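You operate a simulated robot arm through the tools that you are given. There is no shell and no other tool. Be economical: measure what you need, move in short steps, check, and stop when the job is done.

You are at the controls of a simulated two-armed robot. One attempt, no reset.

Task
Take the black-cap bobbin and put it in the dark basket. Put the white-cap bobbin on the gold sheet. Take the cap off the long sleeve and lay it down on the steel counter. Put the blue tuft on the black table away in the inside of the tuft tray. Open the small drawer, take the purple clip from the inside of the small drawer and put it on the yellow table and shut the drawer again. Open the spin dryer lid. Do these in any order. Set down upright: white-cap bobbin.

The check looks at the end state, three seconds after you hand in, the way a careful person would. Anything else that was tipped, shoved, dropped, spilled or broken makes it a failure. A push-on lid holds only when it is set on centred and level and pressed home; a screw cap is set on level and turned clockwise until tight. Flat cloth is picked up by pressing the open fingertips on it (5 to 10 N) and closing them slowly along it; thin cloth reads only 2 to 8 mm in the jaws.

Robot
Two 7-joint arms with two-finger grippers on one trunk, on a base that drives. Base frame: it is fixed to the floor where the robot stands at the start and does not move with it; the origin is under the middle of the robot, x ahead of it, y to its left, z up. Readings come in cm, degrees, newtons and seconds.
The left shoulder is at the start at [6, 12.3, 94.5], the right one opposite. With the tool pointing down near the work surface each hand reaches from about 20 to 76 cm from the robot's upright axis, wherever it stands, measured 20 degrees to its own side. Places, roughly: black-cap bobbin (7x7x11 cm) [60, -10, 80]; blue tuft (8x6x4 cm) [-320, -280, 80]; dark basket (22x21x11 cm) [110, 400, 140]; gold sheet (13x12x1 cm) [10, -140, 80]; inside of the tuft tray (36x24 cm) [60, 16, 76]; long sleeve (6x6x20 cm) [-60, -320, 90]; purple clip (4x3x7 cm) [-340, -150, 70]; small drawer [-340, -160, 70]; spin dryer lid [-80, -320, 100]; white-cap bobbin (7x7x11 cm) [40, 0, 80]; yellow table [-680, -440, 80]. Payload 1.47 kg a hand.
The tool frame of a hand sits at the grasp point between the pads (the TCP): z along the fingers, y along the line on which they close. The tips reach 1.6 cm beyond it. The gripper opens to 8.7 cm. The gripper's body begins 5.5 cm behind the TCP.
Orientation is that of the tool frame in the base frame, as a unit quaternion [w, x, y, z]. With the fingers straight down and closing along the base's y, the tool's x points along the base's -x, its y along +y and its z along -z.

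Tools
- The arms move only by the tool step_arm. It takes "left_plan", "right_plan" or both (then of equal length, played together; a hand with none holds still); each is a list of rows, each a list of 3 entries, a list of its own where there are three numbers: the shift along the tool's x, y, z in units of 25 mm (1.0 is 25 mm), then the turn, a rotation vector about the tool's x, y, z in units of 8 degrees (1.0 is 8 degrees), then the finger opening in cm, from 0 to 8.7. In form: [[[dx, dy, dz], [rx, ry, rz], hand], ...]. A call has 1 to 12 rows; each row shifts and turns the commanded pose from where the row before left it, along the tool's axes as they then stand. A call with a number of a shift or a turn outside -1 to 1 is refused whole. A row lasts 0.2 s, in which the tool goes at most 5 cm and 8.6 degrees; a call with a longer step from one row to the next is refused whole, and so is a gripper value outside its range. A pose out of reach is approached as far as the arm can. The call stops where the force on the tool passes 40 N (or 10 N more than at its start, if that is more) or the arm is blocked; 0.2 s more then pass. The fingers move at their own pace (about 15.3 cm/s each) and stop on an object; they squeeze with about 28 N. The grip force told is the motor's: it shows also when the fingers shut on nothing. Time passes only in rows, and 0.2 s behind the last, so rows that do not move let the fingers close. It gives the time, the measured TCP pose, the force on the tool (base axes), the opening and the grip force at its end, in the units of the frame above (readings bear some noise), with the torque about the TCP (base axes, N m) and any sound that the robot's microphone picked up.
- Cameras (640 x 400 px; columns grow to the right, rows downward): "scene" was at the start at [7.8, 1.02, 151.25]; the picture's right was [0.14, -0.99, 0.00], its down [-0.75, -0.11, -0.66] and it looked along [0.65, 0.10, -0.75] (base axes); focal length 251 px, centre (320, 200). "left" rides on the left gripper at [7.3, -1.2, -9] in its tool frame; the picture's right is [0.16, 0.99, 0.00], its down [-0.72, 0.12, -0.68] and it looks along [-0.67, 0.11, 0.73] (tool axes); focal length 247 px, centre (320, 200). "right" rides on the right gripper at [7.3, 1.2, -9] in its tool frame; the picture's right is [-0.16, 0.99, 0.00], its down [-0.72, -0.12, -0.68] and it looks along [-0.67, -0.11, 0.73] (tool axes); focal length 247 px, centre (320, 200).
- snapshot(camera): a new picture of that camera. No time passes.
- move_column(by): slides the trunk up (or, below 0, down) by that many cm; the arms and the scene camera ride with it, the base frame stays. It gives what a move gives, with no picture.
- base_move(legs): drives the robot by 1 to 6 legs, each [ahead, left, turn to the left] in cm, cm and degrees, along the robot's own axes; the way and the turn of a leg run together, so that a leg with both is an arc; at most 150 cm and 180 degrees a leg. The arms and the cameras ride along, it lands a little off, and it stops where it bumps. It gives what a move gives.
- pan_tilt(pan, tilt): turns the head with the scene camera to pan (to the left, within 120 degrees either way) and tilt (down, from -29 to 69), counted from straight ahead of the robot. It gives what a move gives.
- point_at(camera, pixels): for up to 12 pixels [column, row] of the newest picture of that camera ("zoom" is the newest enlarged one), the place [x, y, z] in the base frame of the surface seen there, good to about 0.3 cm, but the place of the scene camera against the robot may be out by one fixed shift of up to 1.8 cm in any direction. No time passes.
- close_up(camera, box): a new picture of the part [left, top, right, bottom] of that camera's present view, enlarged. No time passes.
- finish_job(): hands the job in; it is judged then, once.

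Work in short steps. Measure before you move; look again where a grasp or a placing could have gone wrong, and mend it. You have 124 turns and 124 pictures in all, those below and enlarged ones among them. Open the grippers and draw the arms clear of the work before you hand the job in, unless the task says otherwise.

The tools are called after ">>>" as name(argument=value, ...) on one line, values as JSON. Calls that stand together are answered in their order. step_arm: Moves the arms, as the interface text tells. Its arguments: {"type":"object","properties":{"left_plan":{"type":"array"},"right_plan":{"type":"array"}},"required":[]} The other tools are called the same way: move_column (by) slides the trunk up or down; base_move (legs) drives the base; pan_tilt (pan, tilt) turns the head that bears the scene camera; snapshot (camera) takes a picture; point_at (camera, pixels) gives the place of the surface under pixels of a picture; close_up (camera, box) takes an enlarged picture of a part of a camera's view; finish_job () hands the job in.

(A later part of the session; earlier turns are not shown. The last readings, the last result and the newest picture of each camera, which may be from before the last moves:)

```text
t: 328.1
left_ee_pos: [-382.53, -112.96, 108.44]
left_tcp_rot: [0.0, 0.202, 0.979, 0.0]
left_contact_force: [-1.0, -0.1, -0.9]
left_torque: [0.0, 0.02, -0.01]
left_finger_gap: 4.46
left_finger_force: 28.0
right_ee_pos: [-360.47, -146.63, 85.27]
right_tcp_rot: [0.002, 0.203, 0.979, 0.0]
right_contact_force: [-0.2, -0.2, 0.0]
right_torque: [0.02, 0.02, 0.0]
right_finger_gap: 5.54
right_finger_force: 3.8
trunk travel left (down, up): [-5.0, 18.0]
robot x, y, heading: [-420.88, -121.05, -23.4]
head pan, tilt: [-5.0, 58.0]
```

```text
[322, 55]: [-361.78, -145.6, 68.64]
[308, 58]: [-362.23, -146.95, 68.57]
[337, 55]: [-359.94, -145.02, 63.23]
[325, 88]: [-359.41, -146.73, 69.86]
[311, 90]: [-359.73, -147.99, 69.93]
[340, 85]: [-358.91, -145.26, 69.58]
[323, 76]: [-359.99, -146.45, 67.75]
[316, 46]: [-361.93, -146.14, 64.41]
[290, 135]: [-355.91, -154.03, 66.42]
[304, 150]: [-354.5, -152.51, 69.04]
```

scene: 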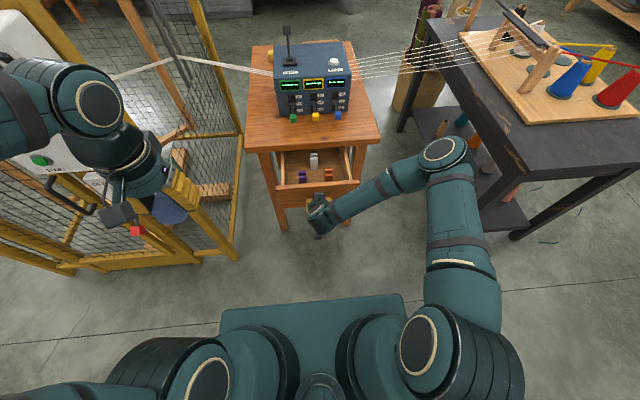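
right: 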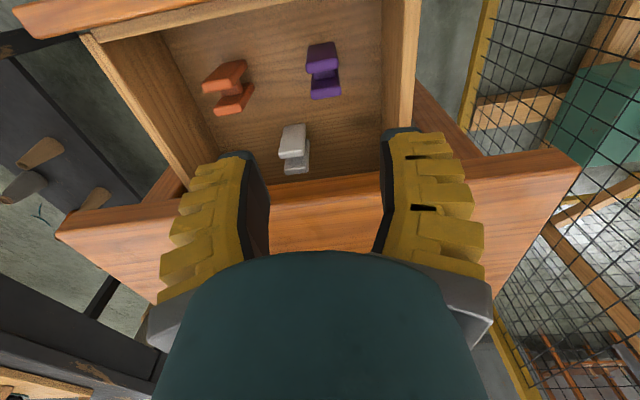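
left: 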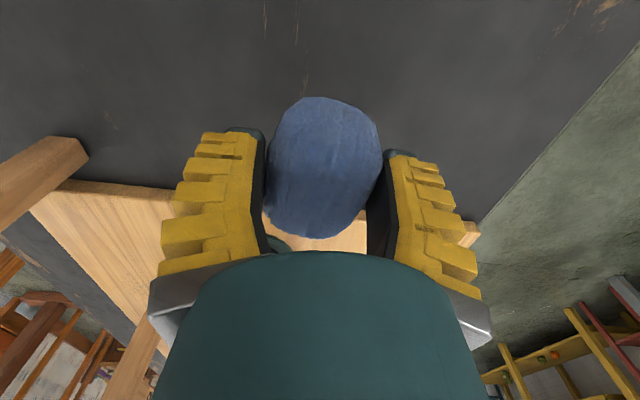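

Aligned within 4 mm. I correct, descend to z 68.3, close and lift.

>>> step_arm(right_plan=[[[0.1, 0.15, 0.9], [0, 0, 0], 5], [[0, 0, 0.95], [0, 0, 0], 5], [[0, 0, 0.95], [0, 0, 0], 5], [[0, 0, 0.95], [0, 0, 0], 5], [[0, 0, 0.95], [0, 0, 0], 5], [[0, 0, 0.9], [0, 0, 0], 5], [[0, 0, 0.7], [0, 0, 0], 5], [[0, 0, 0.5], [0, 0, 0], 5], [[0, 0, 0], [0, 0, 0], 5]])

>>> step_arm(right_plan=[[[0, 0, 0], [0, 0, 0], 3], [[0, 0, 0], [0, 0, 0], 1.5], [[0, 0, 0], [0, 0, 0], 1.5], [[0, 0, 0], [0, 0, 0], 1.5], [[0, 0, -0.4], [0, 0, 0], 1.5], [[0, 0, -0.7], [0, 0, 0], 1.5], [[0, 0, -0.9], [0, 0, 0], 1.5], [[0, 0, -0.9], [0, 0, 0], 1.5], [[0, 0, -0.9], [0, 0, 0], 1.5], [[0, 0, -0.9], [0, 0, 0], 1.5], [[0, 0, -0.9], [0, 0, 0], 1.5], [[0, 0, -0.9], [0, 0, 0], 1.5]])

>>> snapshot(camera="right")

```text
t: 330.1
left_ee_pos: [-382.6, -113.06, 108.54]
left_tcp_rot: [0.0, 0.202, 0.979, 0.0]
left_contact_force: [0.3, 0.3, -0.5]
left_torque: [0.0, 0.01, 0.01]
left_finger_gap: 4.47
left_finger_force: 28.0
right_ee_pos: [-360.52, -146.31, 68.4]
right_tcp_rot: [0.001, 0.202, 0.979, -0.002]
right_contact_force: [-0.5, 0.0, 0.6]
right_torque: [-0.01, -0.02, 0.02]
right_finger_gap: 5.53
right_finger_force: 3.9
trunk travel left (down, up): [-5.0, 18.0]
robot x, y, heading: [-421.4, -120.64, -23.1]
head pan, tilt: [-5.0, 58.0]
```

```text
t: 332.6
left_ee_pos: [-382.59, -112.99, 108.38]
left_tcp_rot: [0.0, 0.202, 0.979, 0.0]
left_contact_force: [0.8, -1.1, -0.5]
left_torque: [0.02, -0.01, 0.03]
left_finger_gap: 4.49
left_finger_force: 28.3
right_ee_pos: [-360.76, -146.26, 84.75]
right_tcp_rot: [0.003, 0.203, 0.979, 0.0]
right_contact_force: [-0.1, 0.4, -0.4]
right_torque: [0.0, 0.01, -0.05]
right_finger_gap: 2.04
right_finger_force: 28.0
trunk travel left (down, up): [-5.0, 18.0]
robot x, y, heading: [-420.84, -121.23, -23.4]
head pan, tilt: [-5.0, 58.0]
```

```text
30 pictures are left
```

right: 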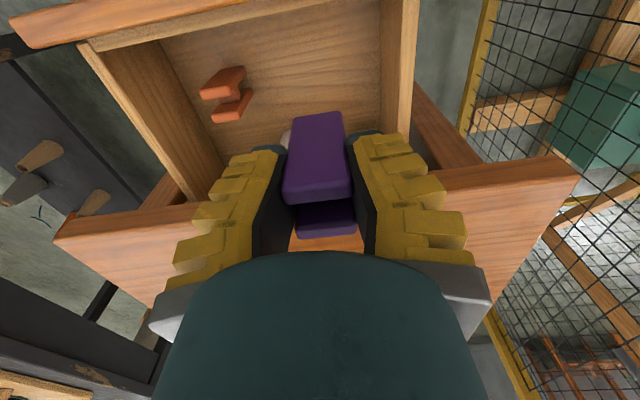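

Clip held (2.0 cm). To shut the drawer I'll push the knob with the clip hand held horizontally: base back 22 cm, shift right 4.9 cm, tilt the hand to 90°.

>>> base_move(legs=[[-22, 0, 0]])

>>> step_arm(right_plan=[[[0, -0.16, 0], [0, -0.94, 0], 1], [[0, -0.16, 0], [0, -0.94, 0], 1], [[0, -0.16, 0], [0, -0.94, 0], 1], [[0, -0.16, 0], [0, -0.94, 0], 1], [[0, -0.16, 0], [0, -0.94, 0], 1], [[0, -0.16, 0], [0, -0.94, 0], 1], [[0, -0.16, 0], [0, -0.94, 0], 1], [[0, -0.16, 0], [0, -0.94, 0], 1], [[0, -0.16, 0], [0, -0.94, 0], 1], [[0, -0.16, 0], [0, -0.94, 0], 1], [[0, -0.16, 0], [0, -0.94, 0], 1], [[0, -0.16, 0], [0, -0.91, 0], 1]])

>>> pan_tilt(pan=-5, tilt=48)

>>> snapshot(camera="scene")

```text
t: 334.3
left_ee_pos: [-402.83, -104.39, 108.42]
left_tcp_rot: [0.001, 0.201, 0.98, 0.0]
left_contact_force: [-0.6, 0.0, -0.2]
left_torque: [-0.02, -0.03, 0.0]
left_finger_gap: 4.45
left_finger_force: 27.8
right_ee_pos: [-380.77, -137.42, 84.6]
right_tcp_rot: [0.002, 0.202, 0.979, -0.001]
right_contact_force: [-0.7, -0.1, -0.9]
right_torque: [0.0, 0.02, 0.01]
right_finger_gap: 2.07
right_finger_force: 27.6
trunk travel left (down, up): [-5.0, 18.0]
robot x, y, heading: [-440.72, -112.56, -23.1]
head pan, tilt: [-5.0, 58.0]
```

```text
t: 336.9
left_ee_pos: [-402.81, -104.33, 108.4]
left_tcp_rot: [-0.001, 0.203, 0.979, 0.0]
left_contact_force: [-0.4, 0.5, -0.6]
left_torque: [0.0, -0.01, 0.03]
left_finger_gap: 4.47
left_finger_force: 28.2
right_ee_pos: [-382.64, -142.1, 84.53]
right_tcp_rot: [0.695, 0.141, 0.69, -0.143]
right_contact_force: [-0.9, 0.2, -0.6]
right_torque: [0.0, 0.01, 0.0]
right_finger_gap: 2.06
right_finger_force: 28.0
trunk travel left (down, up): [-5.0, 18.0]
robot x, y, heading: [-440.79, -112.62, -22.9]
head pan, tilt: [-5.0, 58.0]
```

```text
t: 337.6
left_ee_pos: [-402.68, -104.28, 108.52]
left_tcp_rot: [0.0, 0.2, 0.98, 0.0]
left_contact_force: [0.7, 0.5, 0.3]
left_torque: [0.0, -0.02, -0.01]
left_finger_gap: 4.43
left_finger_force: 28.3
right_ee_pos: [-382.71, -142.1, 84.6]
right_tcp_rot: [0.694, 0.143, 0.691, -0.144]
right_contact_force: [-0.3, 0.3, 0.3]
right_torque: [0.04, 0.02, -0.01]
right_finger_gap: 2.03
right_finger_force: 28.2
trunk travel left (down, up): [-5.0, 18.0]
robot x, y, heading: [-441.2, -112.55, -23.0]
head pan, tilt: [-5.0, 48.0]
```

```text
29 pictures are left
```

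scene: 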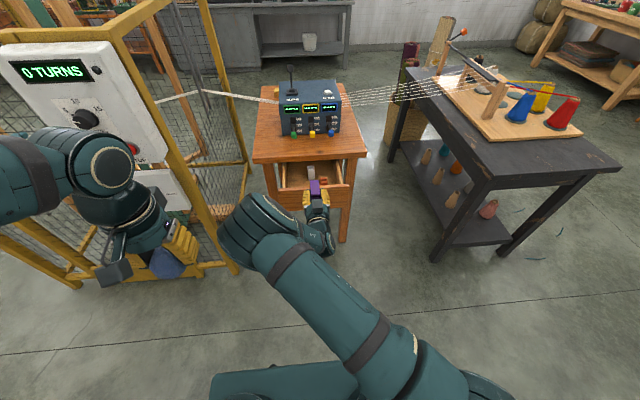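

The hand is horizontal and in line with the knob. I lower 16.6 cm to knob height, then push forward slowly.

>>> step_arm(right_plan=[[[0.83, 0, 0], [0, 0, 0], 1], [[0.83, 0, 0], [0, 0, 0], 1], [[0.83, 0, 0], [0, 0, 0], 1], [[0.83, 0, 0], [0, 0, 0], 1], [[0.83, 0, 0], [0, 0, 0], 1], [[0.83, 0, 0], [0, 0, 0], 1], [[0.83, 0, 0], [0, 0, 0], 1], [[0.8, 0, 0], [0, 0, 0], 1], [[0, 0, 0], [0, 0, 0], 1]])

>>> snapshot(camera="right")

```text
t: 339.6
left_ee_pos: [-402.61, -104.25, 108.41]
left_tcp_rot: [0.0, 0.201, 0.98, 0.0]
left_contact_force: [0.5, -0.1, 0.4]
left_torque: [0.01, 0.01, 0.0]
left_finger_gap: 4.46
left_finger_force: 28.1
right_ee_pos: [-382.77, -141.99, 68.17]
right_tcp_rot: [0.694, 0.142, 0.691, -0.144]
right_contact_force: [-0.4, 0.0, -0.7]
right_torque: [0.03, 0.01, -0.02]
right_finger_gap: 2.02
right_finger_force: 28.1
trunk travel left (down, up): [-5.0, 18.0]
robot x, y, heading: [-441.09, -112.68, -23.3]
head pan, tilt: [-5.0, 48.0]
```

```text
28 pictures are left
```

right: 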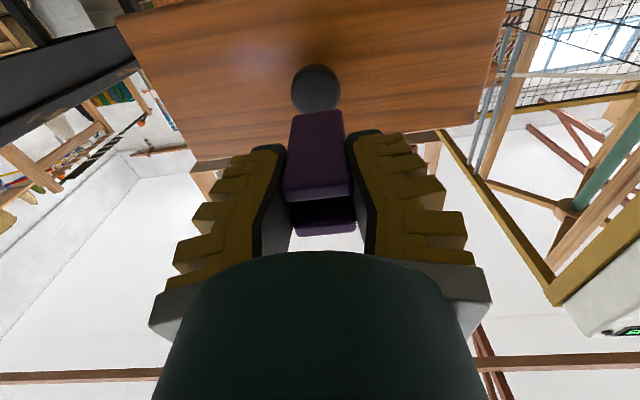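

Knob is right in front of the clip. I push 16 cm, then the rest gently.

>>> step_arm(right_plan=[[[0, 0, 0.6], [0, 0, 0], 1], [[0, 0, 0.6], [0, 0, 0], 1], [[0, 0, 0.6], [0, 0, 0], 1], [[0, 0, 0.6], [0, 0, 0], 1], [[0, 0, 0.6], [0, 0, 0], 1], [[0, 0, 0.6], [0, 0, 0], 1], [[0, 0, 0.6], [0, 0, 0], 1], [[0, 0, 0.6], [0, 0, 0], 1], [[0, 0, 0.6], [0, 0, 0], 1], [[0, 0, 0.6], [0, 0, 0], 1], [[0, 0, 0.5], [0, 0, 0], 1], [[0, 0, 0], [0, 0, 0], 1]])

>>> step_arm(right_plan=[[[0, 0, 0.4], [0, 0, 0], 1], [[0, 0, 0.4], [0, 0, 0], 1], [[0, 0, 0.4], [0, 0, 0], 1], [[0, 0, 0.4], [0, 0, 0], 1], [[0, 0, 0.4], [0, 0, 0], 1], [[0, 0, 0.4], [0, 0, 0], 1], [[0, 0, 0], [0, 0, 0], 1]])

>>> snapshot(camera="right")

>>> close_up(camera="scene", box=[230, 100, 390, 260])

```text
t: 342.2
left_ee_pos: [-402.74, -104.31, 108.45]
left_tcp_rot: [0.0, 0.201, 0.98, 0.0]
left_contact_force: [-1.0, 0.5, -0.2]
left_torque: [-0.03, 0.0, 0.01]
left_finger_gap: 4.43
left_finger_force: 28.0
right_ee_pos: [-367.79, -148.4, 68.14]
right_tcp_rot: [0.694, 0.142, 0.691, -0.143]
right_contact_force: [0.5, -0.2, -0.3]
right_torque: [0.0, 0.01, -0.01]
right_finger_gap: 2.04
right_finger_force: 27.5
trunk travel left (down, up): [-5.0, 18.0]
robot x, y, heading: [-441.14, -112.46, -23.1]
head pan, tilt: [-5.0, 48.0]
```

```text
t: 343.9
left_ee_pos: [-402.65, -104.35, 108.33]
left_tcp_rot: [0.0, 0.201, 0.98, 0.0]
left_contact_force: [0.2, -0.6, -0.1]
left_torque: [0.02, -0.04, -0.01]
left_finger_gap: 4.44
left_finger_force: 27.8
right_ee_pos: [-365.88, -149.82, 68.39]
right_tcp_rot: [0.694, 0.142, 0.691, -0.144]
right_contact_force: [0.1, 0.4, -0.6]
right_torque: [0.02, -0.01, -0.01]
right_finger_gap: 2.01
right_finger_force: 28.1
right hand out of reach, approached as far as the arm can: row 3, 4, 5, 6
trunk travel left (down, up): [-5.0, 18.0]
robot x, y, heading: [-440.99, -112.57, -23.4]
head pan, tilt: [-5.0, 48.0]
```

```text
27 pictures are left
```

right: 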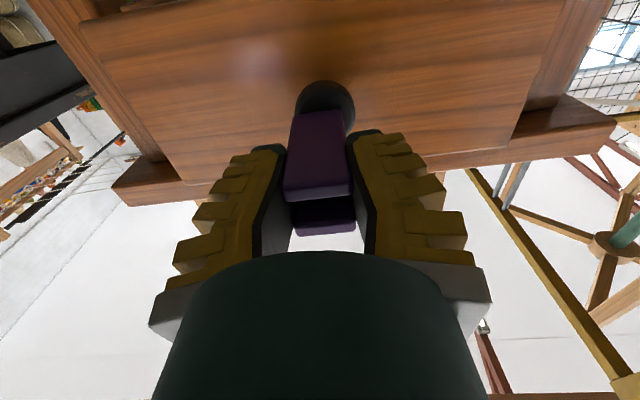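

```text
2.50 times, centred on (310, 180) of scene
```

zoom: 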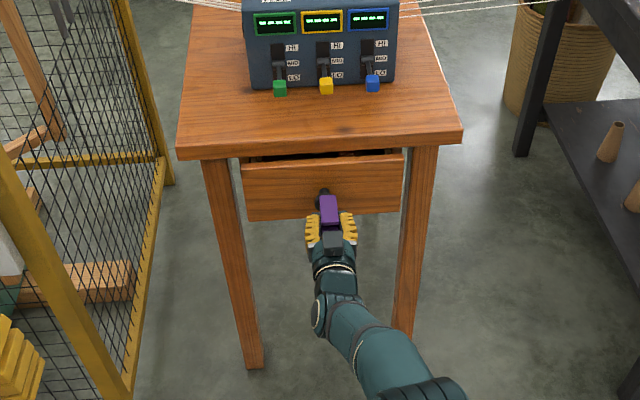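

Out of reach 4 cm short. I drive the base forward 3.5 cm with the hand held, then finish by small arm steps.

>>> base_move(legs=[[3.5, 0, 0]])

>>> snapshot(camera="right")

```text
t: 344.7
left_ee_pos: [-399.52, -105.66, 108.48]
left_tcp_rot: [-0.001, 0.202, 0.979, 0.0]
left_contact_force: [0.5, -0.3, 0.6]
left_torque: [0.02, 0.06, -0.01]
left_finger_gap: 4.43
left_finger_force: 28.6
right_ee_pos: [-362.63, -151.15, 68.22]
right_tcp_rot: [0.693, 0.144, 0.691, -0.145]
right_contact_force: [0.5, 0.1, -0.5]
right_torque: [0.0, 0.01, -0.02]
right_finger_gap: 2.08
right_finger_force: 28.0
trunk travel left (down, up): [-5.0, 18.0]
robot x, y, heading: [-438.22, -113.98, -23.3]
head pan, tilt: [-5.0, 48.0]
```

```text
25 pictures are left
```

right: 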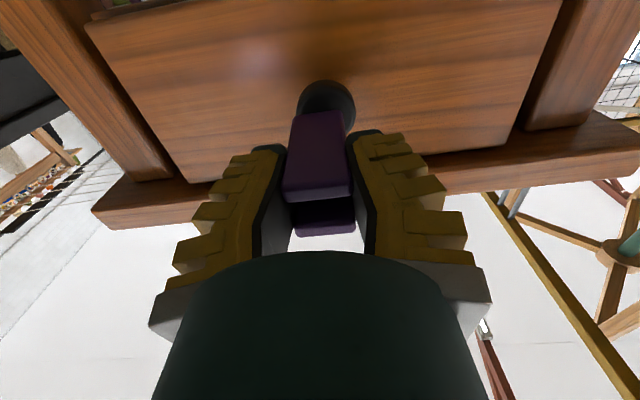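

I measure the drawer face now against its shut position (face was at n = -264.5).

>>> point_at(camera="right", pixels=[[250, 80], [430, 60], [330, 88], [250, 140], [420, 130], [90, 120], [580, 80]])

>>> step_arm(right_plan=[[[0, 0, 0.15], [0, 0, 0], 1], [[0, 0, 0.15], [0, 0, 0], 1], [[0, 0, 0], [0, 0, 0], 1]])

```text
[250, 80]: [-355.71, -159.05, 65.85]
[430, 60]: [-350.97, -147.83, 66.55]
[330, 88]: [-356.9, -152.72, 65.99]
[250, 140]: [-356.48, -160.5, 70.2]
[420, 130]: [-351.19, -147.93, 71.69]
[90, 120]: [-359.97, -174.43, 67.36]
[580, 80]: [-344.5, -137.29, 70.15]
```

```text
t: 345.5
left_ee_pos: [-399.55, -105.77, 108.35]
left_tcp_rot: [0.0, 0.202, 0.979, 0.0]
left_contact_force: [-0.9, -0.5, -0.1]
left_torque: [-0.05, -0.03, 0.01]
left_finger_gap: 4.4
left_finger_force: 27.7
right_ee_pos: [-362.69, -151.22, 68.24]
right_tcp_rot: [0.694, 0.142, 0.691, -0.144]
right_contact_force: [0.2, 0.3, -0.1]
right_torque: [0.03, 0.01, -0.01]
right_finger_gap: 2.05
right_finger_force: 27.9
right hand out of reach, approached as far as the arm can: row 1, 2
trunk travel left (down, up): [-5.0, 18.0]
robot x, y, heading: [-437.62, -113.96, -23.1]
head pan, tilt: [-5.0, 48.0]
```

The face is back at n ≈ -264.3, as before. One more 0.6 cm nudge by the base to confirm it is home by the force.

>>> base_move(legs=[[0.7, 0, 0]])

>>> point_at(camera="right", pixels=[[250, 80], [430, 60]])

```text
t: 346.2
left_ee_pos: [-398.97, -105.94, 108.52]
left_tcp_rot: [0.0, 0.202, 0.979, 0.0]
left_contact_force: [0.1, -0.5, 0.2]
left_torque: [0.01, 0.03, 0.01]
left_finger_gap: 4.43
left_finger_force: 28.1
right_ee_pos: [-362.24, -151.38, 68.36]
right_tcp_rot: [0.694, 0.142, 0.691, -0.144]
right_contact_force: [-5.9, 1.7, -0.5]
right_torque: [0.05, 0.08, 0.0]
right_finger_gap: 2.2
right_finger_force: 28.2
trunk travel left (down, up): [-5.0, 18.0]
robot x, y, heading: [-437.43, -114.26, -23.3]
head pan, tilt: [-5.0, 48.0]
```

```text
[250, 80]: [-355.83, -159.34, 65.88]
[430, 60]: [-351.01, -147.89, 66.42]
```

The reaction force confirms the drawer is shut. I back off, restore the right hand to pointing down with the clip, and drive toward the yellow table for a look.

>>> base_move(legs=[[-45, 0, 0]])

>>> step_arm(right_plan=[[[-0.8, 0, -0.8], [0, 0, 0], 1], [[-0.8, 0, -0.8], [0, 0, 0], 1], [[-0.8, 0, -0.8], [0, 0, 0], 1], [[-0.8, 0, -0.8], [0, 0, 0], 1], [[-0.8, 0, -0.8], [0, 0, 0], 1], [[-0.8, 0, -0.8], [0, 0, 0], 1], [[-0.8, 0, -0.8], [0, 0, 0], 1], [[-0.8, 0, -0.8], [0, 0, 0], 1], [[-0.8, -0.5, -0.8], [0, 0, 0], 1], [[-0.8, -0.5, -0.8], [0, 0, 0], 1], [[-0.8, -0.5, 0], [0, 0, 0], 1], [[-0.8, -0.5, 0], [0, 0, 0], 1]])

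>>> step_arm(right_plan=[[[0, 0, 0], [0, 0.94, 0], 1], [[0, 0, 0], [0, 0.94, 0], 1], [[0, 0, 0], [0, 0.94, 0], 1], [[0, 0, 0], [0, 0.94, 0], 1], [[0, 0, 0], [0, 0.94, 0], 1], [[0, 0, 0], [0, 0.94, 0], 1], [[0, 0, 0], [0, 0.94, 0], 1], [[0, 0, 0], [0, 0.94, 0], 1], [[0, 0, 0], [0, 0.94, 0], 1], [[0, 0, 0], [0, 0.94, 0], 1], [[0, 0, 0], [0, 0.94, 0], 1], [[0, 0, 0], [0, 0.91, 0], 1]])

>>> base_move(legs=[[0, 0, -106], [114, 37, 0], [114, 37, 0]])

>>> pan_tilt(pan=0, tilt=32)

>>> snapshot(camera="scene")

```text
t: 348.9
left_ee_pos: [-440.28, -88.18, 108.33]
left_tcp_rot: [0.0, 0.203, 0.979, 0.0]
left_contact_force: [-0.3, 0.3, -0.3]
left_torque: [0.01, 0.01, -0.04]
left_finger_gap: 4.41
left_finger_force: 27.8
right_ee_pos: [-403.47, -133.89, 68.25]
right_tcp_rot: [0.694, 0.143, 0.691, -0.145]
right_contact_force: [0.6, 0.1, -0.4]
right_torque: [-0.04, 0.0, 0.0]
right_finger_gap: 2.1
right_finger_force: 28.2
trunk travel left (down, up): [-5.0, 18.0]
robot x, y, heading: [-478.27, -96.71, -23.2]
head pan, tilt: [-5.0, 48.0]
```

```text
t: 351.6
left_ee_pos: [-440.2, -88.26, 108.39]
left_tcp_rot: [0.0, 0.203, 0.979, 0.0]
left_contact_force: [0.2, 0.5, -1.0]
left_torque: [0.0, 0.02, 0.0]
left_finger_gap: 4.39
left_finger_force: 27.6
right_ee_pos: [-423.99, -130.33, 92.1]
right_tcp_rot: [0.694, 0.144, 0.691, -0.145]
right_contact_force: [-0.5, 0.0, 0.7]
right_torque: [-0.02, 0.02, -0.02]
right_finger_gap: 2.06
right_finger_force: 28.3
trunk travel left (down, up): [-5.0, 18.0]
robot x, y, heading: [-478.44, -96.28, -23.7]
head pan, tilt: [-5.0, 48.0]
```

```text
t: 354.1
left_ee_pos: [-440.14, -88.25, 108.4]
left_tcp_rot: [0.0, 0.201, 0.98, -0.001]
left_contact_force: [0.9, -0.1, -0.4]
left_torque: [0.0, 0.01, 0.03]
left_finger_gap: 4.38
left_finger_force: 28.2
right_ee_pos: [-423.9, -130.42, 92.19]
right_tcp_rot: [0.0, 0.203, 0.979, -0.001]
right_contact_force: [-0.1, 0.6, -1.2]
right_torque: [-0.04, 0.01, -0.01]
right_finger_gap: 2.1
right_finger_force: 28.3
trunk travel left (down, up): [-5.0, 18.0]
robot x, y, heading: [-478.67, -96.4, -23.4]
head pan, tilt: [-5.0, 48.0]
```

```text
t: 355.8
left_ee_pos: [-439.66, -97.52, 108.4]
left_tcp_rot: [0.0, 0.318, 0.948, 0.0]
left_contact_force: [-0.1, -0.7, -0.1]
left_torque: [-0.01, -0.02, 0.0]
left_finger_gap: 4.4
left_finger_force: 28.2
right_ee_pos: [-433.8, -142.42, 92.31]
right_tcp_rot: [0.001, 0.319, 0.948, 0.0]
right_contact_force: [-0.2, -0.8, -0.4]
right_torque: [-0.02, -0.01, -0.02]
right_finger_gap: 2.07
right_finger_force: 27.9
trunk travel left (down, up): [-5.0, 18.0]
robot x, y, heading: [-478.73, -96.46, -36.8]
head pan, tilt: [-5.0, 48.0]
stopped in leg 1: the robot was blocked; the commanded pose is now the measured one
```

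```text
t: 356.6
left_ee_pos: [-439.69, -97.52, 108.44]
left_tcp_rot: [0.001, 0.317, 0.948, 0.0]
left_contact_force: [0.5, -0.3, 0.0]
left_torque: [0.01, -0.01, 0.02]
left_finger_gap: 4.38
left_finger_force: 28.3
right_ee_pos: [-433.7, -142.42, 92.24]
right_tcp_rot: [0.001, 0.318, 0.948, -0.001]
right_contact_force: [0.6, -0.8, -1.0]
right_torque: [-0.01, 0.01, -0.02]
right_finger_gap: 2.09
right_finger_force: 28.4
trunk travel left (down, up): [-5.0, 18.0]
robot x, y, heading: [-478.46, -96.42, -36.9]
head pan, tilt: [0.0, 32.0]
```

```text
24 pictures are left
```

scene: 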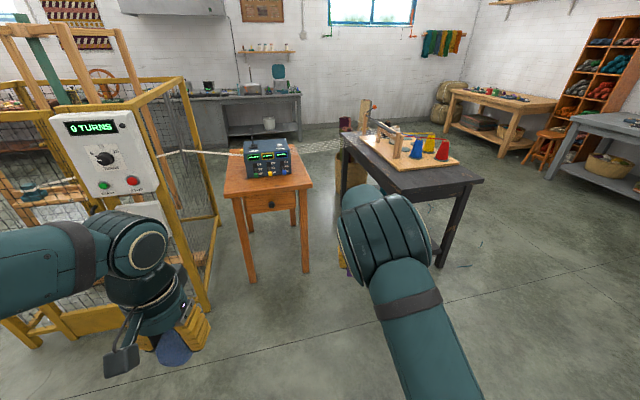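

The turn was blocked after 13°, likely by the stool/loom at my left-rear. I look there.

>>> pan_tilt(pan=112, tilt=50)

>>> snapshot(camera="scene")

```text
t: 358.5
left_ee_pos: [-439.59, -97.6, 108.4]
left_tcp_rot: [0.0, 0.316, 0.949, -0.001]
left_contact_force: [-0.6, -0.1, 0.1]
left_torque: [-0.02, 0.03, 0.02]
left_finger_gap: 4.37
left_finger_force: 27.8
right_ee_pos: [-433.74, -142.28, 92.14]
right_tcp_rot: [0.002, 0.316, 0.949, -0.001]
right_contact_force: [0.5, -0.4, 0.0]
right_torque: [0.0, 0.03, -0.02]
right_finger_gap: 2.05
right_finger_force: 27.6
trunk travel left (down, up): [-5.0, 18.0]
robot x, y, heading: [-478.91, -96.6, -37.0]
head pan, tilt: [112.0, 50.0]
```

```text
23 pictures are left
```

scene: 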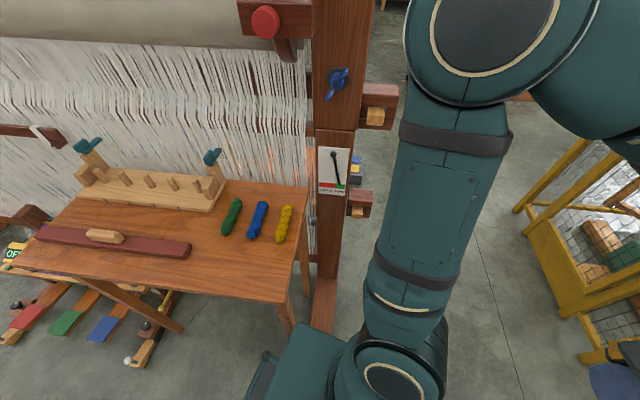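

My base's rear corner touched near the little yarn table's leg; nothing on it seems moved. I drive straight forward 40 cm first, then turn and go toward the yellow table.

>>> base_move(legs=[[40, 0, 0], [0, 0, -92], [115, 17, 0], [114, 17, 0]])

>>> pan_tilt(pan=0, tilt=32)

>>> snapshot(camera="scene")

```text
t: 375.7
left_ee_pos: [-553.41, -362.11, 108.46]
left_tcp_rot: [-0.001, 0.89, 0.456, 0.0]
left_contact_force: [0.3, -0.4, -0.7]
left_torque: [-0.01, 0.01, 0.02]
left_finger_gap: 4.25
left_finger_force: 28.3
right_ee_pos: [-598.17, -368.87, 92.07]
right_tcp_rot: [0.0, 0.891, 0.455, -0.002]
right_contact_force: [-0.9, -0.8, -0.8]
right_torque: [-0.01, 0.02, -0.03]
right_finger_gap: 2.03
right_finger_force: 27.7
trunk travel left (down, up): [-5.0, 18.0]
robot x, y, heading: [-552.87, -322.82, -125.6]
head pan, tilt: [112.0, 50.0]
```

```text
t: 377.6
left_ee_pos: [-553.34, -362.07, 108.36]
left_tcp_rot: [0.0, 0.89, 0.456, 0.0]
left_contact_force: [-1.3, -0.8, -1.1]
left_torque: [0.03, 0.02, -0.02]
left_finger_gap: 4.3
left_finger_force: 27.9
right_ee_pos: [-598.06, -368.82, 92.13]
right_tcp_rot: [0.001, 0.891, 0.455, -0.002]
right_contact_force: [-0.4, 0.2, -0.4]
right_torque: [0.0, -0.02, 0.01]
right_finger_gap: 2.04
right_finger_force: 27.8
trunk travel left (down, up): [-5.0, 18.0]
robot x, y, heading: [-553.3, -322.79, -125.8]
head pan, tilt: [0.0, 32.0]
```

```text
22 pictures are left
```

scene: 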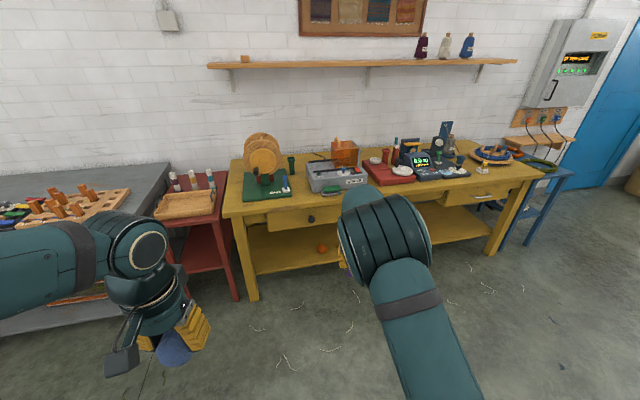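

The yellow table's front strip is partly free, e.g. (300,203), (400,193), (500,173). I enlarge and measure.

>>> close_up(camera="scene", box=[210, 130, 560, 300])

>>> point_at(camera="scene", pixels=[[226, 212], [535, 172], [300, 205], [300, 190], [340, 198], [400, 190], [380, 195], [500, 172], [470, 172], [310, 183], [360, 185], [455, 175]])

```text
1.83 times, centred on (385, 215) of scene
```

zoom: 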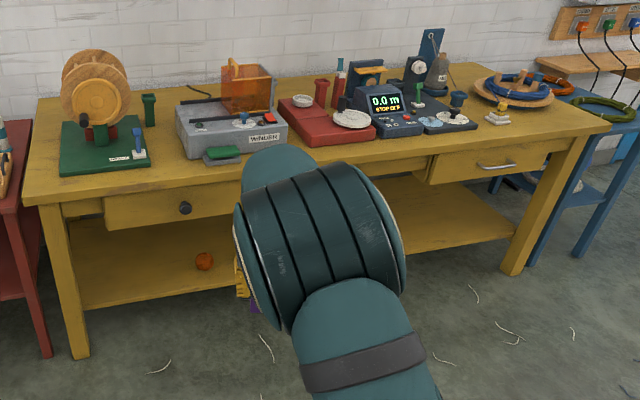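

```text
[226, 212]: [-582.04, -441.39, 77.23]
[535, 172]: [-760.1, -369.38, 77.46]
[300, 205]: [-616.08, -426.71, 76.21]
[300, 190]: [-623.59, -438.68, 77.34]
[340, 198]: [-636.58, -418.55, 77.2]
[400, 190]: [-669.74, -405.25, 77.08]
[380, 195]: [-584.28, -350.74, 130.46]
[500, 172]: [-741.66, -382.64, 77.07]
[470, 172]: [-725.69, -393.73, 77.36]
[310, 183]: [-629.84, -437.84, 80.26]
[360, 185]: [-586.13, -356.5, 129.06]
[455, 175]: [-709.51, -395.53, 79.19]
```

I check the gap between the green pad and the winder for the clip.

>>> point_at(camera="zoom", pixels=[[150, 160], [152, 150], [183, 157], [178, 130], [166, 170], [168, 150], [185, 175], [165, 185], [205, 163], [550, 128], [520, 130], [575, 115]])

```text
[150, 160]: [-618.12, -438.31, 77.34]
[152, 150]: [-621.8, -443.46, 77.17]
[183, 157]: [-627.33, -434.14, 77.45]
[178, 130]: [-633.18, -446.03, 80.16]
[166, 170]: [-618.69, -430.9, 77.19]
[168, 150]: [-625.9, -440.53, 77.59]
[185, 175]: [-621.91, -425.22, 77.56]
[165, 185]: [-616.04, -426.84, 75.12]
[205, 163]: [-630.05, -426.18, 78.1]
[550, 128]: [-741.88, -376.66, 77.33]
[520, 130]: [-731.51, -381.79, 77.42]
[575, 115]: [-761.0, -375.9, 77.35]
```

Spot chosen: (-621.5,-432), 6-7 cm from everything. I pull the right hand back and up, then drive to face the table squarely with the spot in front of the right hand.

>>> step_arm(right_plan=[[[0.8, -0.2, -0.5], [0, 0, 0], 1], [[0.8, -0.2, -0.5], [0, 0, 0], 1], [[0.8, -0.2, -0.5], [0, 0, 0], 1], [[0.8, -0.2, -0.5], [0, 0, 0], 1], [[0.8, -0.2, -0.5], [0, 0, 0], 1], [[0.8, -0.2, -0.5], [0, 0, 0], 1], [[0.8, -0.2, -0.5], [0, 0, 0], 1], [[0.8, -0.2, -0.5], [0, 0, 0], 1], [[0.8, -0.2, -0.5], [0, 0, 0], 1], [[0, 0, 0], [0, 0, 0], 1]])

>>> base_move(legs=[[0, 0, 13.8], [74.8, -7.3, 0]])

>>> snapshot(camera="right")

```text
t: 379.8
left_ee_pos: [-553.43, -362.07, 108.48]
left_tcp_rot: [0.0, 0.89, 0.455, 0.001]
left_contact_force: [0.5, 0.3, 0.7]
left_torque: [0.03, -0.02, -0.01]
left_finger_gap: 4.25
left_finger_force: 28.2
right_ee_pos: [-591.04, -351.67, 103.33]
right_tcp_rot: [0.0, 0.891, 0.455, -0.003]
right_contact_force: [0.1, -0.6, 0.3]
right_torque: [-0.02, 0.04, 0.02]
right_finger_gap: 2.02
right_finger_force: 28.2
trunk travel left (down, up): [-5.0, 18.0]
robot x, y, heading: [-552.88, -322.63, -125.7]
head pan, tilt: [0.0, 32.0]
```

```text
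t: 384.7
left_ee_pos: [-578.53, -428.27, 108.29]
left_tcp_rot: [0.0, 0.828, 0.561, 0.0]
left_contact_force: [0.1, -0.2, -0.3]
left_torque: [-0.01, 0.0, 0.0]
left_finger_gap: 4.27
left_finger_force: 28.4
right_ee_pos: [-617.76, -427.28, 103.25]
right_tcp_rot: [0.001, 0.829, 0.559, -0.002]
right_contact_force: [-0.3, 0.0, -0.3]
right_torque: [0.0, -0.02, 0.01]
right_finger_gap: 2.02
right_finger_force: 28.0
trunk travel left (down, up): [-5.0, 18.0]
robot x, y, heading: [-587.77, -389.86, -111.8]
head pan, tilt: [0.0, 32.0]
```

```text
20 pictures are left
```

right: 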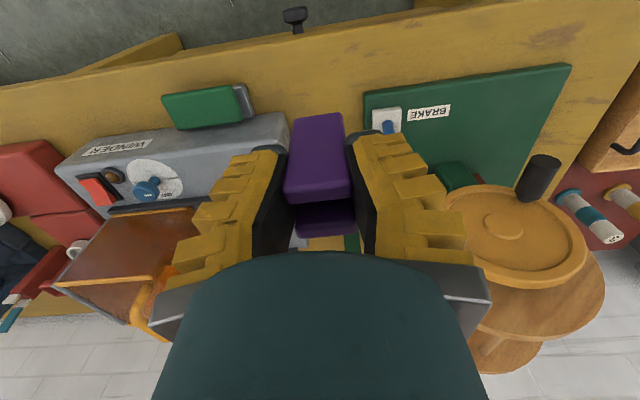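

The clip hangs over the gap. I measure the surroundings with the hand camera.

>>> point_at(camera="right", pixels=[[320, 75], [320, 100], [288, 118], [365, 95], [365, 120], [255, 90], [330, 40], [285, 145], [320, 20]])

```text
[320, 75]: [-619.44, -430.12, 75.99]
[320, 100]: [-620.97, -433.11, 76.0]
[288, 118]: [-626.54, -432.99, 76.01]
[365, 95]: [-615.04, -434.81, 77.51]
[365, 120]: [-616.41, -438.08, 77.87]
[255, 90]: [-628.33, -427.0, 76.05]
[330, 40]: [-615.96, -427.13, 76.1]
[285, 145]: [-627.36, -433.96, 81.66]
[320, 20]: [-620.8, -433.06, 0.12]
```

Table at 76.0. I move to (-620.3,-431.5) and descend to 1.3 cm above contact.

>>> step_arm(right_plan=[[[-0.65, -0.1, 0], [0, 0, 0], 1], [[-0.65, -0.1, 0], [0, 0, 0], 1], [[-0.63, -0.1, 0.3], [0, 0, 0], 1], [[0, 0, 0.95], [0, 0, 0], 1], [[0, 0, 1], [0, 0, 0], 1], [[0, 0, 1], [0, 0, 0], 1], [[0, 0, 1], [0, 0, 0], 1], [[0, 0, 1], [0, 0, 0], 1], [[0, 0, 1], [0, 0, 0], 1], [[0, 0, 1], [0, 0, 0], 1], [[0, 0, 0.8], [0, 0, 0], 1], [[0, 0, 0], [0, 0, 0], 1]])

>>> step_arm(right_plan=[[[0, 0, 0.1], [0, 0, 0], 1], [[0, 0, 0.1], [0, 0, 0], 1], [[0, 0, 0.1], [0, 0, 0], 1], [[0, 0, 0], [0, 0, 0], 1]])

>>> snapshot(camera="right")

```text
t: 387.3
left_ee_pos: [-578.55, -428.09, 108.35]
left_tcp_rot: [0.001, 0.828, 0.56, 0.0]
left_contact_force: [0.2, -0.4, -0.8]
left_torque: [0.0, 0.02, 0.02]
left_finger_gap: 4.23
left_finger_force: 28.0
right_ee_pos: [-620.16, -431.59, 83.07]
right_tcp_rot: [0.002, 0.829, 0.559, -0.001]
right_contact_force: [-0.1, 1.4, -0.9]
right_torque: [0.01, 0.01, -0.01]
right_finger_gap: 2.03
right_finger_force: 28.1
trunk travel left (down, up): [-5.0, 18.0]
robot x, y, heading: [-587.9, -390.11, -111.9]
head pan, tilt: [0.0, 32.0]
```

```text
t: 388.3
left_ee_pos: [-578.55, -428.2, 108.46]
left_tcp_rot: [0.0, 0.828, 0.561, -0.001]
left_contact_force: [0.1, -0.3, -0.1]
left_torque: [-0.01, 0.01, 0.0]
left_finger_gap: 4.24
left_finger_force: 27.8
right_ee_pos: [-620.16, -431.45, 82.4]
right_tcp_rot: [0.0, 0.829, 0.56, -0.002]
right_contact_force: [-0.1, -0.2, -0.6]
right_torque: [0.02, -0.01, 0.01]
right_finger_gap: 2.05
right_finger_force: 28.3
trunk travel left (down, up): [-5.0, 18.0]
robot x, y, heading: [-587.93, -390.53, -112.0]
head pan, tilt: [0.0, 32.0]
```

```text
19 pictures are left
```

right: 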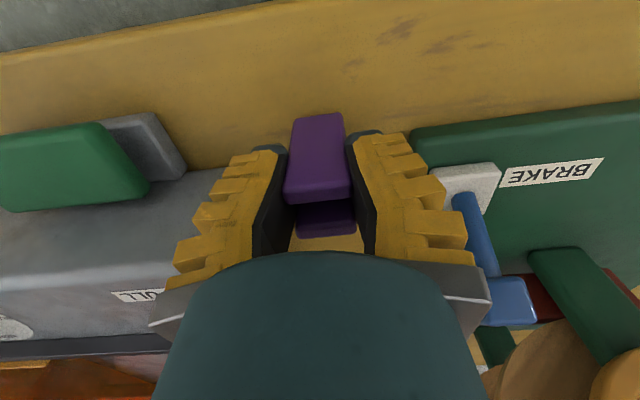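

A blue brake lever is near the gripper's side; I measure it before lowering further.

>>> point_at(camera="right", pixels=[[468, 215], [485, 250], [510, 295], [470, 185], [440, 150], [150, 190], [180, 250]])

```text
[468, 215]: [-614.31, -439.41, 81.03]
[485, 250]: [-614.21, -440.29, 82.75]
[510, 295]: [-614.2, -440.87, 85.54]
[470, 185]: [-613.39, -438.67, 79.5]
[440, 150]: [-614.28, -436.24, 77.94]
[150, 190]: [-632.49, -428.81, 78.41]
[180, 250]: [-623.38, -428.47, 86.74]
```

The lever is 9 cm left and 6.5 cm ahead: clear. I lower in small steps to contact.

>>> step_arm(right_plan=[[[0, 0, 0.1], [0, 0, 0], 1], [[0, 0, 0.1], [0, 0, 0], 1], [[0, 0, 0], [0, 0, 0], 1]])

>>> step_arm(right_plan=[[[0, 0, 0.1], [0, 0, 0], 1], [[0, 0, 0], [0, 0, 0], 1]])

>>> step_arm(right_plan=[[[0, 0, 0.1], [0, 0, 0], 1], [[0, 0, 0], [0, 0, 0], 1]])

```text
t: 389.1
left_ee_pos: [-578.65, -428.21, 108.45]
left_tcp_rot: [0.001, 0.828, 0.561, 0.0]
left_contact_force: [-0.2, 0.2, 0.9]
left_torque: [-0.02, -0.01, 0.02]
left_finger_gap: 4.24
left_finger_force: 27.8
right_ee_pos: [-620.27, -431.41, 81.94]
right_tcp_rot: [0.0, 0.829, 0.56, -0.001]
right_contact_force: [-0.1, -0.6, -0.4]
right_torque: [0.02, 0.04, -0.01]
right_finger_gap: 2.02
right_finger_force: 28.4
trunk travel left (down, up): [-5.0, 18.0]
robot x, y, heading: [-587.82, -390.34, -111.8]
head pan, tilt: [0.0, 32.0]
```

```text
t: 389.7
left_ee_pos: [-578.65, -428.23, 108.4]
left_tcp_rot: [0.0, 0.828, 0.56, 0.0]
left_contact_force: [-0.6, 0.2, 0.2]
left_torque: [0.01, -0.01, 0.0]
left_finger_gap: 4.24
left_finger_force: 28.4
right_ee_pos: [-620.17, -431.52, 81.57]
right_tcp_rot: [0.001, 0.829, 0.559, -0.002]
right_contact_force: [0.2, 0.4, -0.7]
right_torque: [0.02, -0.01, 0.01]
right_finger_gap: 2.02
right_finger_force: 27.5
trunk travel left (down, up): [-5.0, 18.0]
robot x, y, heading: [-587.6, -390.12, -111.8]
head pan, tilt: [0.0, 32.0]
```

```text
t: 390.3
left_ee_pos: [-578.69, -428.28, 108.59]
left_tcp_rot: [0.0, 0.828, 0.561, -0.001]
left_contact_force: [0.1, -0.8, 0.4]
left_torque: [-0.01, -0.01, 0.03]
left_finger_gap: 4.22
left_finger_force: 27.8
right_ee_pos: [-620.22, -431.38, 81.36]
right_tcp_rot: [0.001, 0.829, 0.559, -0.001]
right_contact_force: [1.2, 0.7, -0.7]
right_torque: [-0.01, 0.0, -0.03]
right_finger_gap: 2.02
right_finger_force: 27.9
trunk travel left (down, up): [-5.0, 18.0]
robot x, y, heading: [-587.9, -390.32, -112.0]
head pan, tilt: [0.0, 32.0]
```

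>>> step_arm(right_plan=[[[0, 0, 0.1], [0, 0, 0], 1], [[0, 0, 0], [0, 0, 0], 1]])

>>> step_arm(right_plan=[[[0, 0, 0.06], [0, 0, 0], 1], [[0, 0, 0], [0, 0, 0], 1]])

```text
t: 390.9
left_ee_pos: [-578.61, -428.17, 108.46]
left_tcp_rot: [0.0, 0.829, 0.56, -0.001]
left_contact_force: [-0.1, -0.4, 0.3]
left_torque: [-0.01, -0.01, 0.0]
left_finger_gap: 4.25
left_finger_force: 27.9
right_ee_pos: [-620.25, -431.45, 81.32]
right_tcp_rot: [0.001, 0.829, 0.559, -0.002]
right_contact_force: [-1.6, 3.3, 12.0]
right_torque: [0.19, -0.01, 0.01]
right_finger_gap: 2.26
right_finger_force: 28.9
trunk travel left (down, up): [-5.0, 18.0]
robot x, y, heading: [-588.1, -389.68, -111.8]
head pan, tilt: [0.0, 32.0]
```

```text
t: 391.5
left_ee_pos: [-578.66, -428.09, 108.6]
left_tcp_rot: [0.001, 0.828, 0.561, -0.001]
left_contact_force: [0.4, -0.5, 0.3]
left_torque: [-0.02, -0.02, -0.01]
left_finger_gap: 4.23
left_finger_force: 27.8
right_ee_pos: [-620.2, -431.48, 81.22]
right_tcp_rot: [0.002, 0.829, 0.559, -0.003]
right_contact_force: [-2.7, 0.1, 19.1]
right_torque: [0.08, 0.03, -0.04]
right_finger_gap: 2.66
right_finger_force: 28.1
trunk travel left (down, up): [-5.0, 18.0]
robot x, y, heading: [-587.97, -389.92, -111.7]
head pan, tilt: [0.0, 32.0]
```

Contact. I ease up slightly, open the fingers and rise straight.

>>> step_arm(right_plan=[[[0, 0, -0.08], [0, 0, 0], 2.6], [[0, 0, 0], [0, 0, 0], 3.6], [[0, 0, 0], [0, 0, 0], 4.2], [[0, 0, 0], [0, 0, 0], 4.2], [[0, 0, -0.4], [0, 0, 0], 4.2], [[0, 0, -0.8], [0, 0, 0], 4.2], [[0, 0, -0.9], [0, 0, 0], 4.2], [[0, 0, -1], [0, 0, 0], 4.2], [[0, 0, -1], [0, 0, 0], 4.2], [[0, 0, -1], [0, 0, 0], 4.2], [[0, 0, -1], [0, 0, 0], 4.2], [[0, 0, -1], [0, 0, 0], 4.2]])

>>> snapshot(camera="right")

```text
t: 394.1
left_ee_pos: [-578.78, -428.29, 108.52]
left_tcp_rot: [0.0, 0.828, 0.56, 0.0]
left_contact_force: [-0.3, -0.7, -0.4]
left_torque: [0.02, -0.01, 0.02]
left_finger_gap: 4.21
left_finger_force: 28.0
right_ee_pos: [-620.18, -431.47, 98.98]
right_tcp_rot: [0.001, 0.829, 0.56, -0.002]
right_contact_force: [0.7, -0.2, -0.5]
right_torque: [-0.02, -0.03, -0.01]
right_finger_gap: 4.77
right_finger_force: 4.3
trunk travel left (down, up): [-5.0, 18.0]
robot x, y, heading: [-587.9, -390.27, -111.9]
head pan, tilt: [0.0, 32.0]
```

```text
18 pictures are left
```

right: 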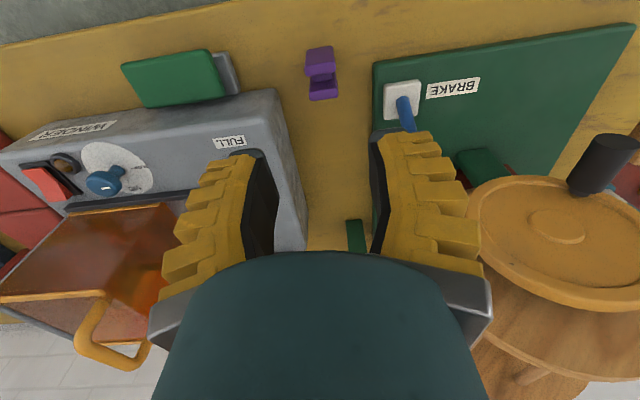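

The clip stands on the yellow table. I back off and drive back along the known clear route toward the first table with the tuft.

>>> step_arm(right_plan=[[[0.8, 0, -0.8], [0, 0, 0], 5], [[0.8, 0, -0.8], [0, 0, 0], 5], [[0.8, 0, -0.8], [0, 0, 0], 5], [[0.8, 0, -0.8], [0, 0, 0], 5], [[0.8, 0, 0], [0, 0, 0], 5]])

>>> base_move(legs=[[-40, 0, 0], [0, 0, 112], [108, 28, 0], [135, -30, 0], [125, 20, 0]])

```text
t: 395.3
left_ee_pos: [-578.7, -428.25, 108.41]
left_tcp_rot: [0.0, 0.828, 0.561, 0.001]
left_contact_force: [-1.1, -0.3, 0.5]
left_torque: [0.0, -0.01, 0.01]
left_finger_gap: 4.2
left_finger_force: 28.4
right_ee_pos: [-616.55, -422.06, 107.14]
right_tcp_rot: [0.0, 0.829, 0.559, -0.003]
right_contact_force: [0.1, 0.3, 0.9]
right_torque: [-0.02, -0.01, 0.01]
right_finger_gap: 5.53
right_finger_force: 4.1
trunk travel left (down, up): [-5.0, 18.0]
robot x, y, heading: [-588.06, -390.47, -112.0]
head pan, tilt: [0.0, 32.0]
```

```text
t: 420.3
left_ee_pos: [-173.7, -303.42, 108.51]
left_tcp_rot: [0.0, -0.017, 1.0, 0.001]
left_contact_force: [0.7, 1.3, 0.8]
left_torque: [-0.01, -0.01, -0.01]
left_finger_gap: 4.08
left_finger_force: 28.0
right_ee_pos: [-164.15, -340.7, 107.04]
right_tcp_rot: [0.002, -0.015, 1.0, 0.0]
right_contact_force: [0.4, -0.1, 0.4]
right_torque: [0.05, 0.0, -0.01]
right_finger_gap: 5.53
right_finger_force: 3.7
trunk travel left (down, up): [-5.0, 18.0]
robot x, y, heading: [-204.94, -327.09, 2.1]
head pan, tilt: [0.0, 32.0]
```

Next legs up to the first table.

>>> base_move(legs=[[0, 0, -2.1], [70, 122, 0], [60, 130, 0], [35, 75, 0]])

>>> pan_tilt(pan=5, tilt=40)

>>> snapshot(camera="scene")

```text
t: 449.1
left_ee_pos: [-3.41, 16.19, 108.44]
left_tcp_rot: [0.0, 0.008, 1.0, 0.0]
left_contact_force: [0.4, 0.6, 0.3]
left_torque: [0.0, 0.01, 0.0]
left_finger_gap: 3.88
left_finger_force: 27.9
right_ee_pos: [4.39, -21.27, 107.08]
right_tcp_rot: [0.002, 0.009, 1.0, -0.001]
right_contact_force: [0.0, -0.8, -0.3]
right_torque: [0.01, 0.01, -0.03]
right_finger_gap: 5.53
right_finger_force: 3.5
trunk travel left (down, up): [-5.0, 18.0]
robot x, y, heading: [-35.76, -5.84, -1.0]
head pan, tilt: [0.0, 32.0]
```

```text
t: 449.8
left_ee_pos: [-3.38, 16.24, 108.36]
left_tcp_rot: [0.0, 0.009, 1.0, -0.001]
left_contact_force: [0.2, 0.4, -0.9]
left_torque: [0.02, 0.01, -0.04]
left_finger_gap: 3.84
left_finger_force: 27.8
right_ee_pos: [4.35, -21.38, 106.9]
right_tcp_rot: [0.002, 0.01, 1.0, 0.0]
right_contact_force: [-0.3, 0.4, 0.1]
right_torque: [-0.02, -0.05, 0.0]
right_finger_gap: 5.54
right_finger_force: 4.0
trunk travel left (down, up): [-5.0, 18.0]
robot x, y, heading: [-35.85, -5.85, -0.8]
head pan, tilt: [5.0, 40.0]
```

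```text
17 pictures are left
```

scene: 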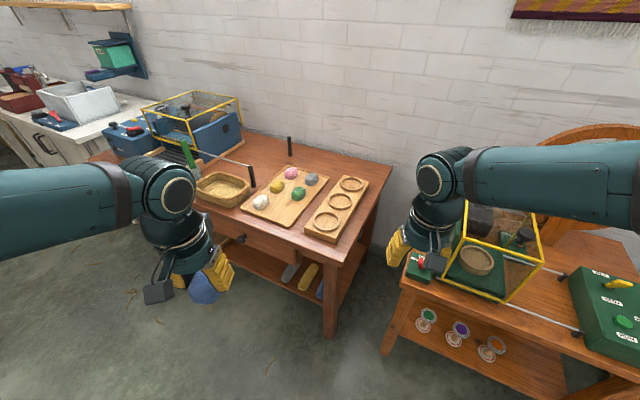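

The tuft tray is at (285,195) with a free spot at its near end. I drive forward to the starting place and look through the left camera.

>>> base_move(legs=[[36, 6, 1]])

>>> step_arm(left_plan=[[[0, 0, 0], [0, 0, 0], 3], [[0, 0, 0], [0, 0, 0], 3]], right_plan=[[[0.5, -0.9, -0.5], [0, 0, 0], 5], [[0.5, -0.9, 0], [0, 0, 0], 5]])

>>> snapshot(camera="left")

```text
t: 452.1
left_ee_pos: [32.25, 21.99, 108.4]
left_tcp_rot: [0.0, 0.004, 1.0, 0.0]
left_contact_force: [0.3, -0.4, -0.1]
left_torque: [-0.03, 0.03, -0.01]
left_finger_gap: 3.82
left_finger_force: 28.0
right_ee_pos: [40.36, -15.46, 107.09]
right_tcp_rot: [0.001, 0.005, 1.0, -0.001]
right_contact_force: [0.5, 0.2, -0.3]
right_torque: [0.0, -0.01, 0.02]
right_finger_gap: 5.52
right_finger_force: 3.8
trunk travel left (down, up): [-5.0, 18.0]
robot x, y, heading: [-0.05, -0.48, -0.7]
head pan, tilt: [5.0, 40.0]
```

```text
t: 452.7
left_ee_pos: [32.16, 22.1, 108.47]
left_tcp_rot: [0.0, 0.005, 1.0, -0.001]
left_contact_force: [-0.5, 0.7, -1.3]
left_torque: [0.01, 0.02, -0.02]
left_finger_gap: 3.76
left_finger_force: 27.7
right_ee_pos: [37.91, -20.11, 108.2]
right_tcp_rot: [0.002, 0.005, 1.0, 0.0]
right_contact_force: [0.3, 0.4, 0.3]
right_torque: [-0.02, 0.0, -0.02]
right_finger_gap: 5.53
right_finger_force: 3.8
trunk travel left (down, up): [-5.0, 18.0]
robot x, y, heading: [0.34, -0.28, -0.6]
head pan, tilt: [5.0, 40.0]
```

```text
16 pictures are left
```

left: 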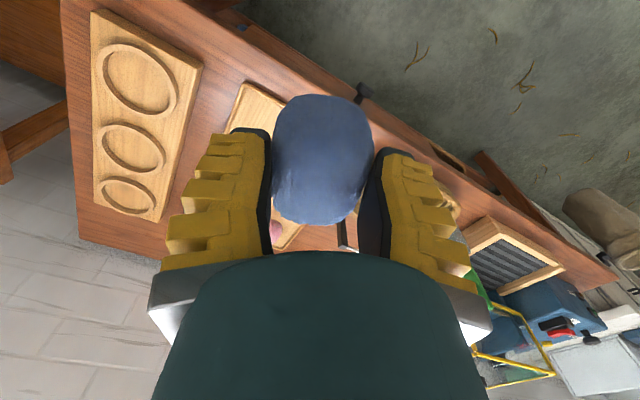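

The hand hides the tray here; I measure the tray from the scene camera.

>>> pan_tilt(pan=8, tilt=52)

>>> close_up(camera="scene", box=[200, 150, 400, 310])

```text
t: 453.5
left_ee_pos: [32.28, 21.98, 108.48]
left_tcp_rot: [-0.001, 0.004, 1.0, 0.0]
left_contact_force: [-0.1, -0.4, -0.2]
left_torque: [-0.07, 0.0, 0.0]
left_finger_gap: 3.75
left_finger_force: 28.0
right_ee_pos: [38.06, -20.09, 108.29]
right_tcp_rot: [0.002, 0.006, 1.0, 0.0]
right_contact_force: [-0.3, 0.8, -1.2]
right_torque: [-0.02, 0.01, 0.0]
right_finger_gap: 5.54
right_finger_force: 4.0
trunk travel left (down, up): [-5.0, 18.0]
robot x, y, heading: [0.08, -0.42, -0.6]
head pan, tilt: [8.0, 52.0]
```

```text
2.50 times, centred on (300, 230) of scene
```

zoom: 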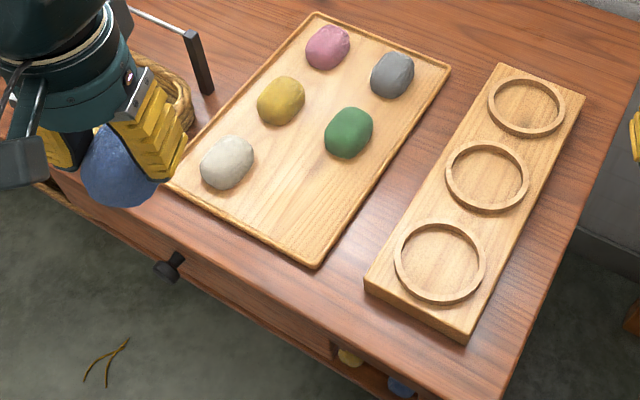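

The free place is at zoom (298,200). I measure it, the neighbouring tufts and the rim.

>>> point_at(camera="zoom", pixels=[[298, 200], [315, 262], [170, 180], [348, 120], [348, 158], [228, 155], [250, 175], [375, 170], [270, 230], [340, 215], [445, 68]])

```text
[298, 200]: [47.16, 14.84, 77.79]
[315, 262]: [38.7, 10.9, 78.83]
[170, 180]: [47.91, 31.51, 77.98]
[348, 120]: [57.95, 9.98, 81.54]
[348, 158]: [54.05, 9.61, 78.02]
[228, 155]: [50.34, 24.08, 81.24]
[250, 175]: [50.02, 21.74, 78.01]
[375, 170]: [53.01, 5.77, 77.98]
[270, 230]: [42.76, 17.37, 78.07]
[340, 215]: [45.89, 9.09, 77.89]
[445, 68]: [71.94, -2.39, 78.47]
```

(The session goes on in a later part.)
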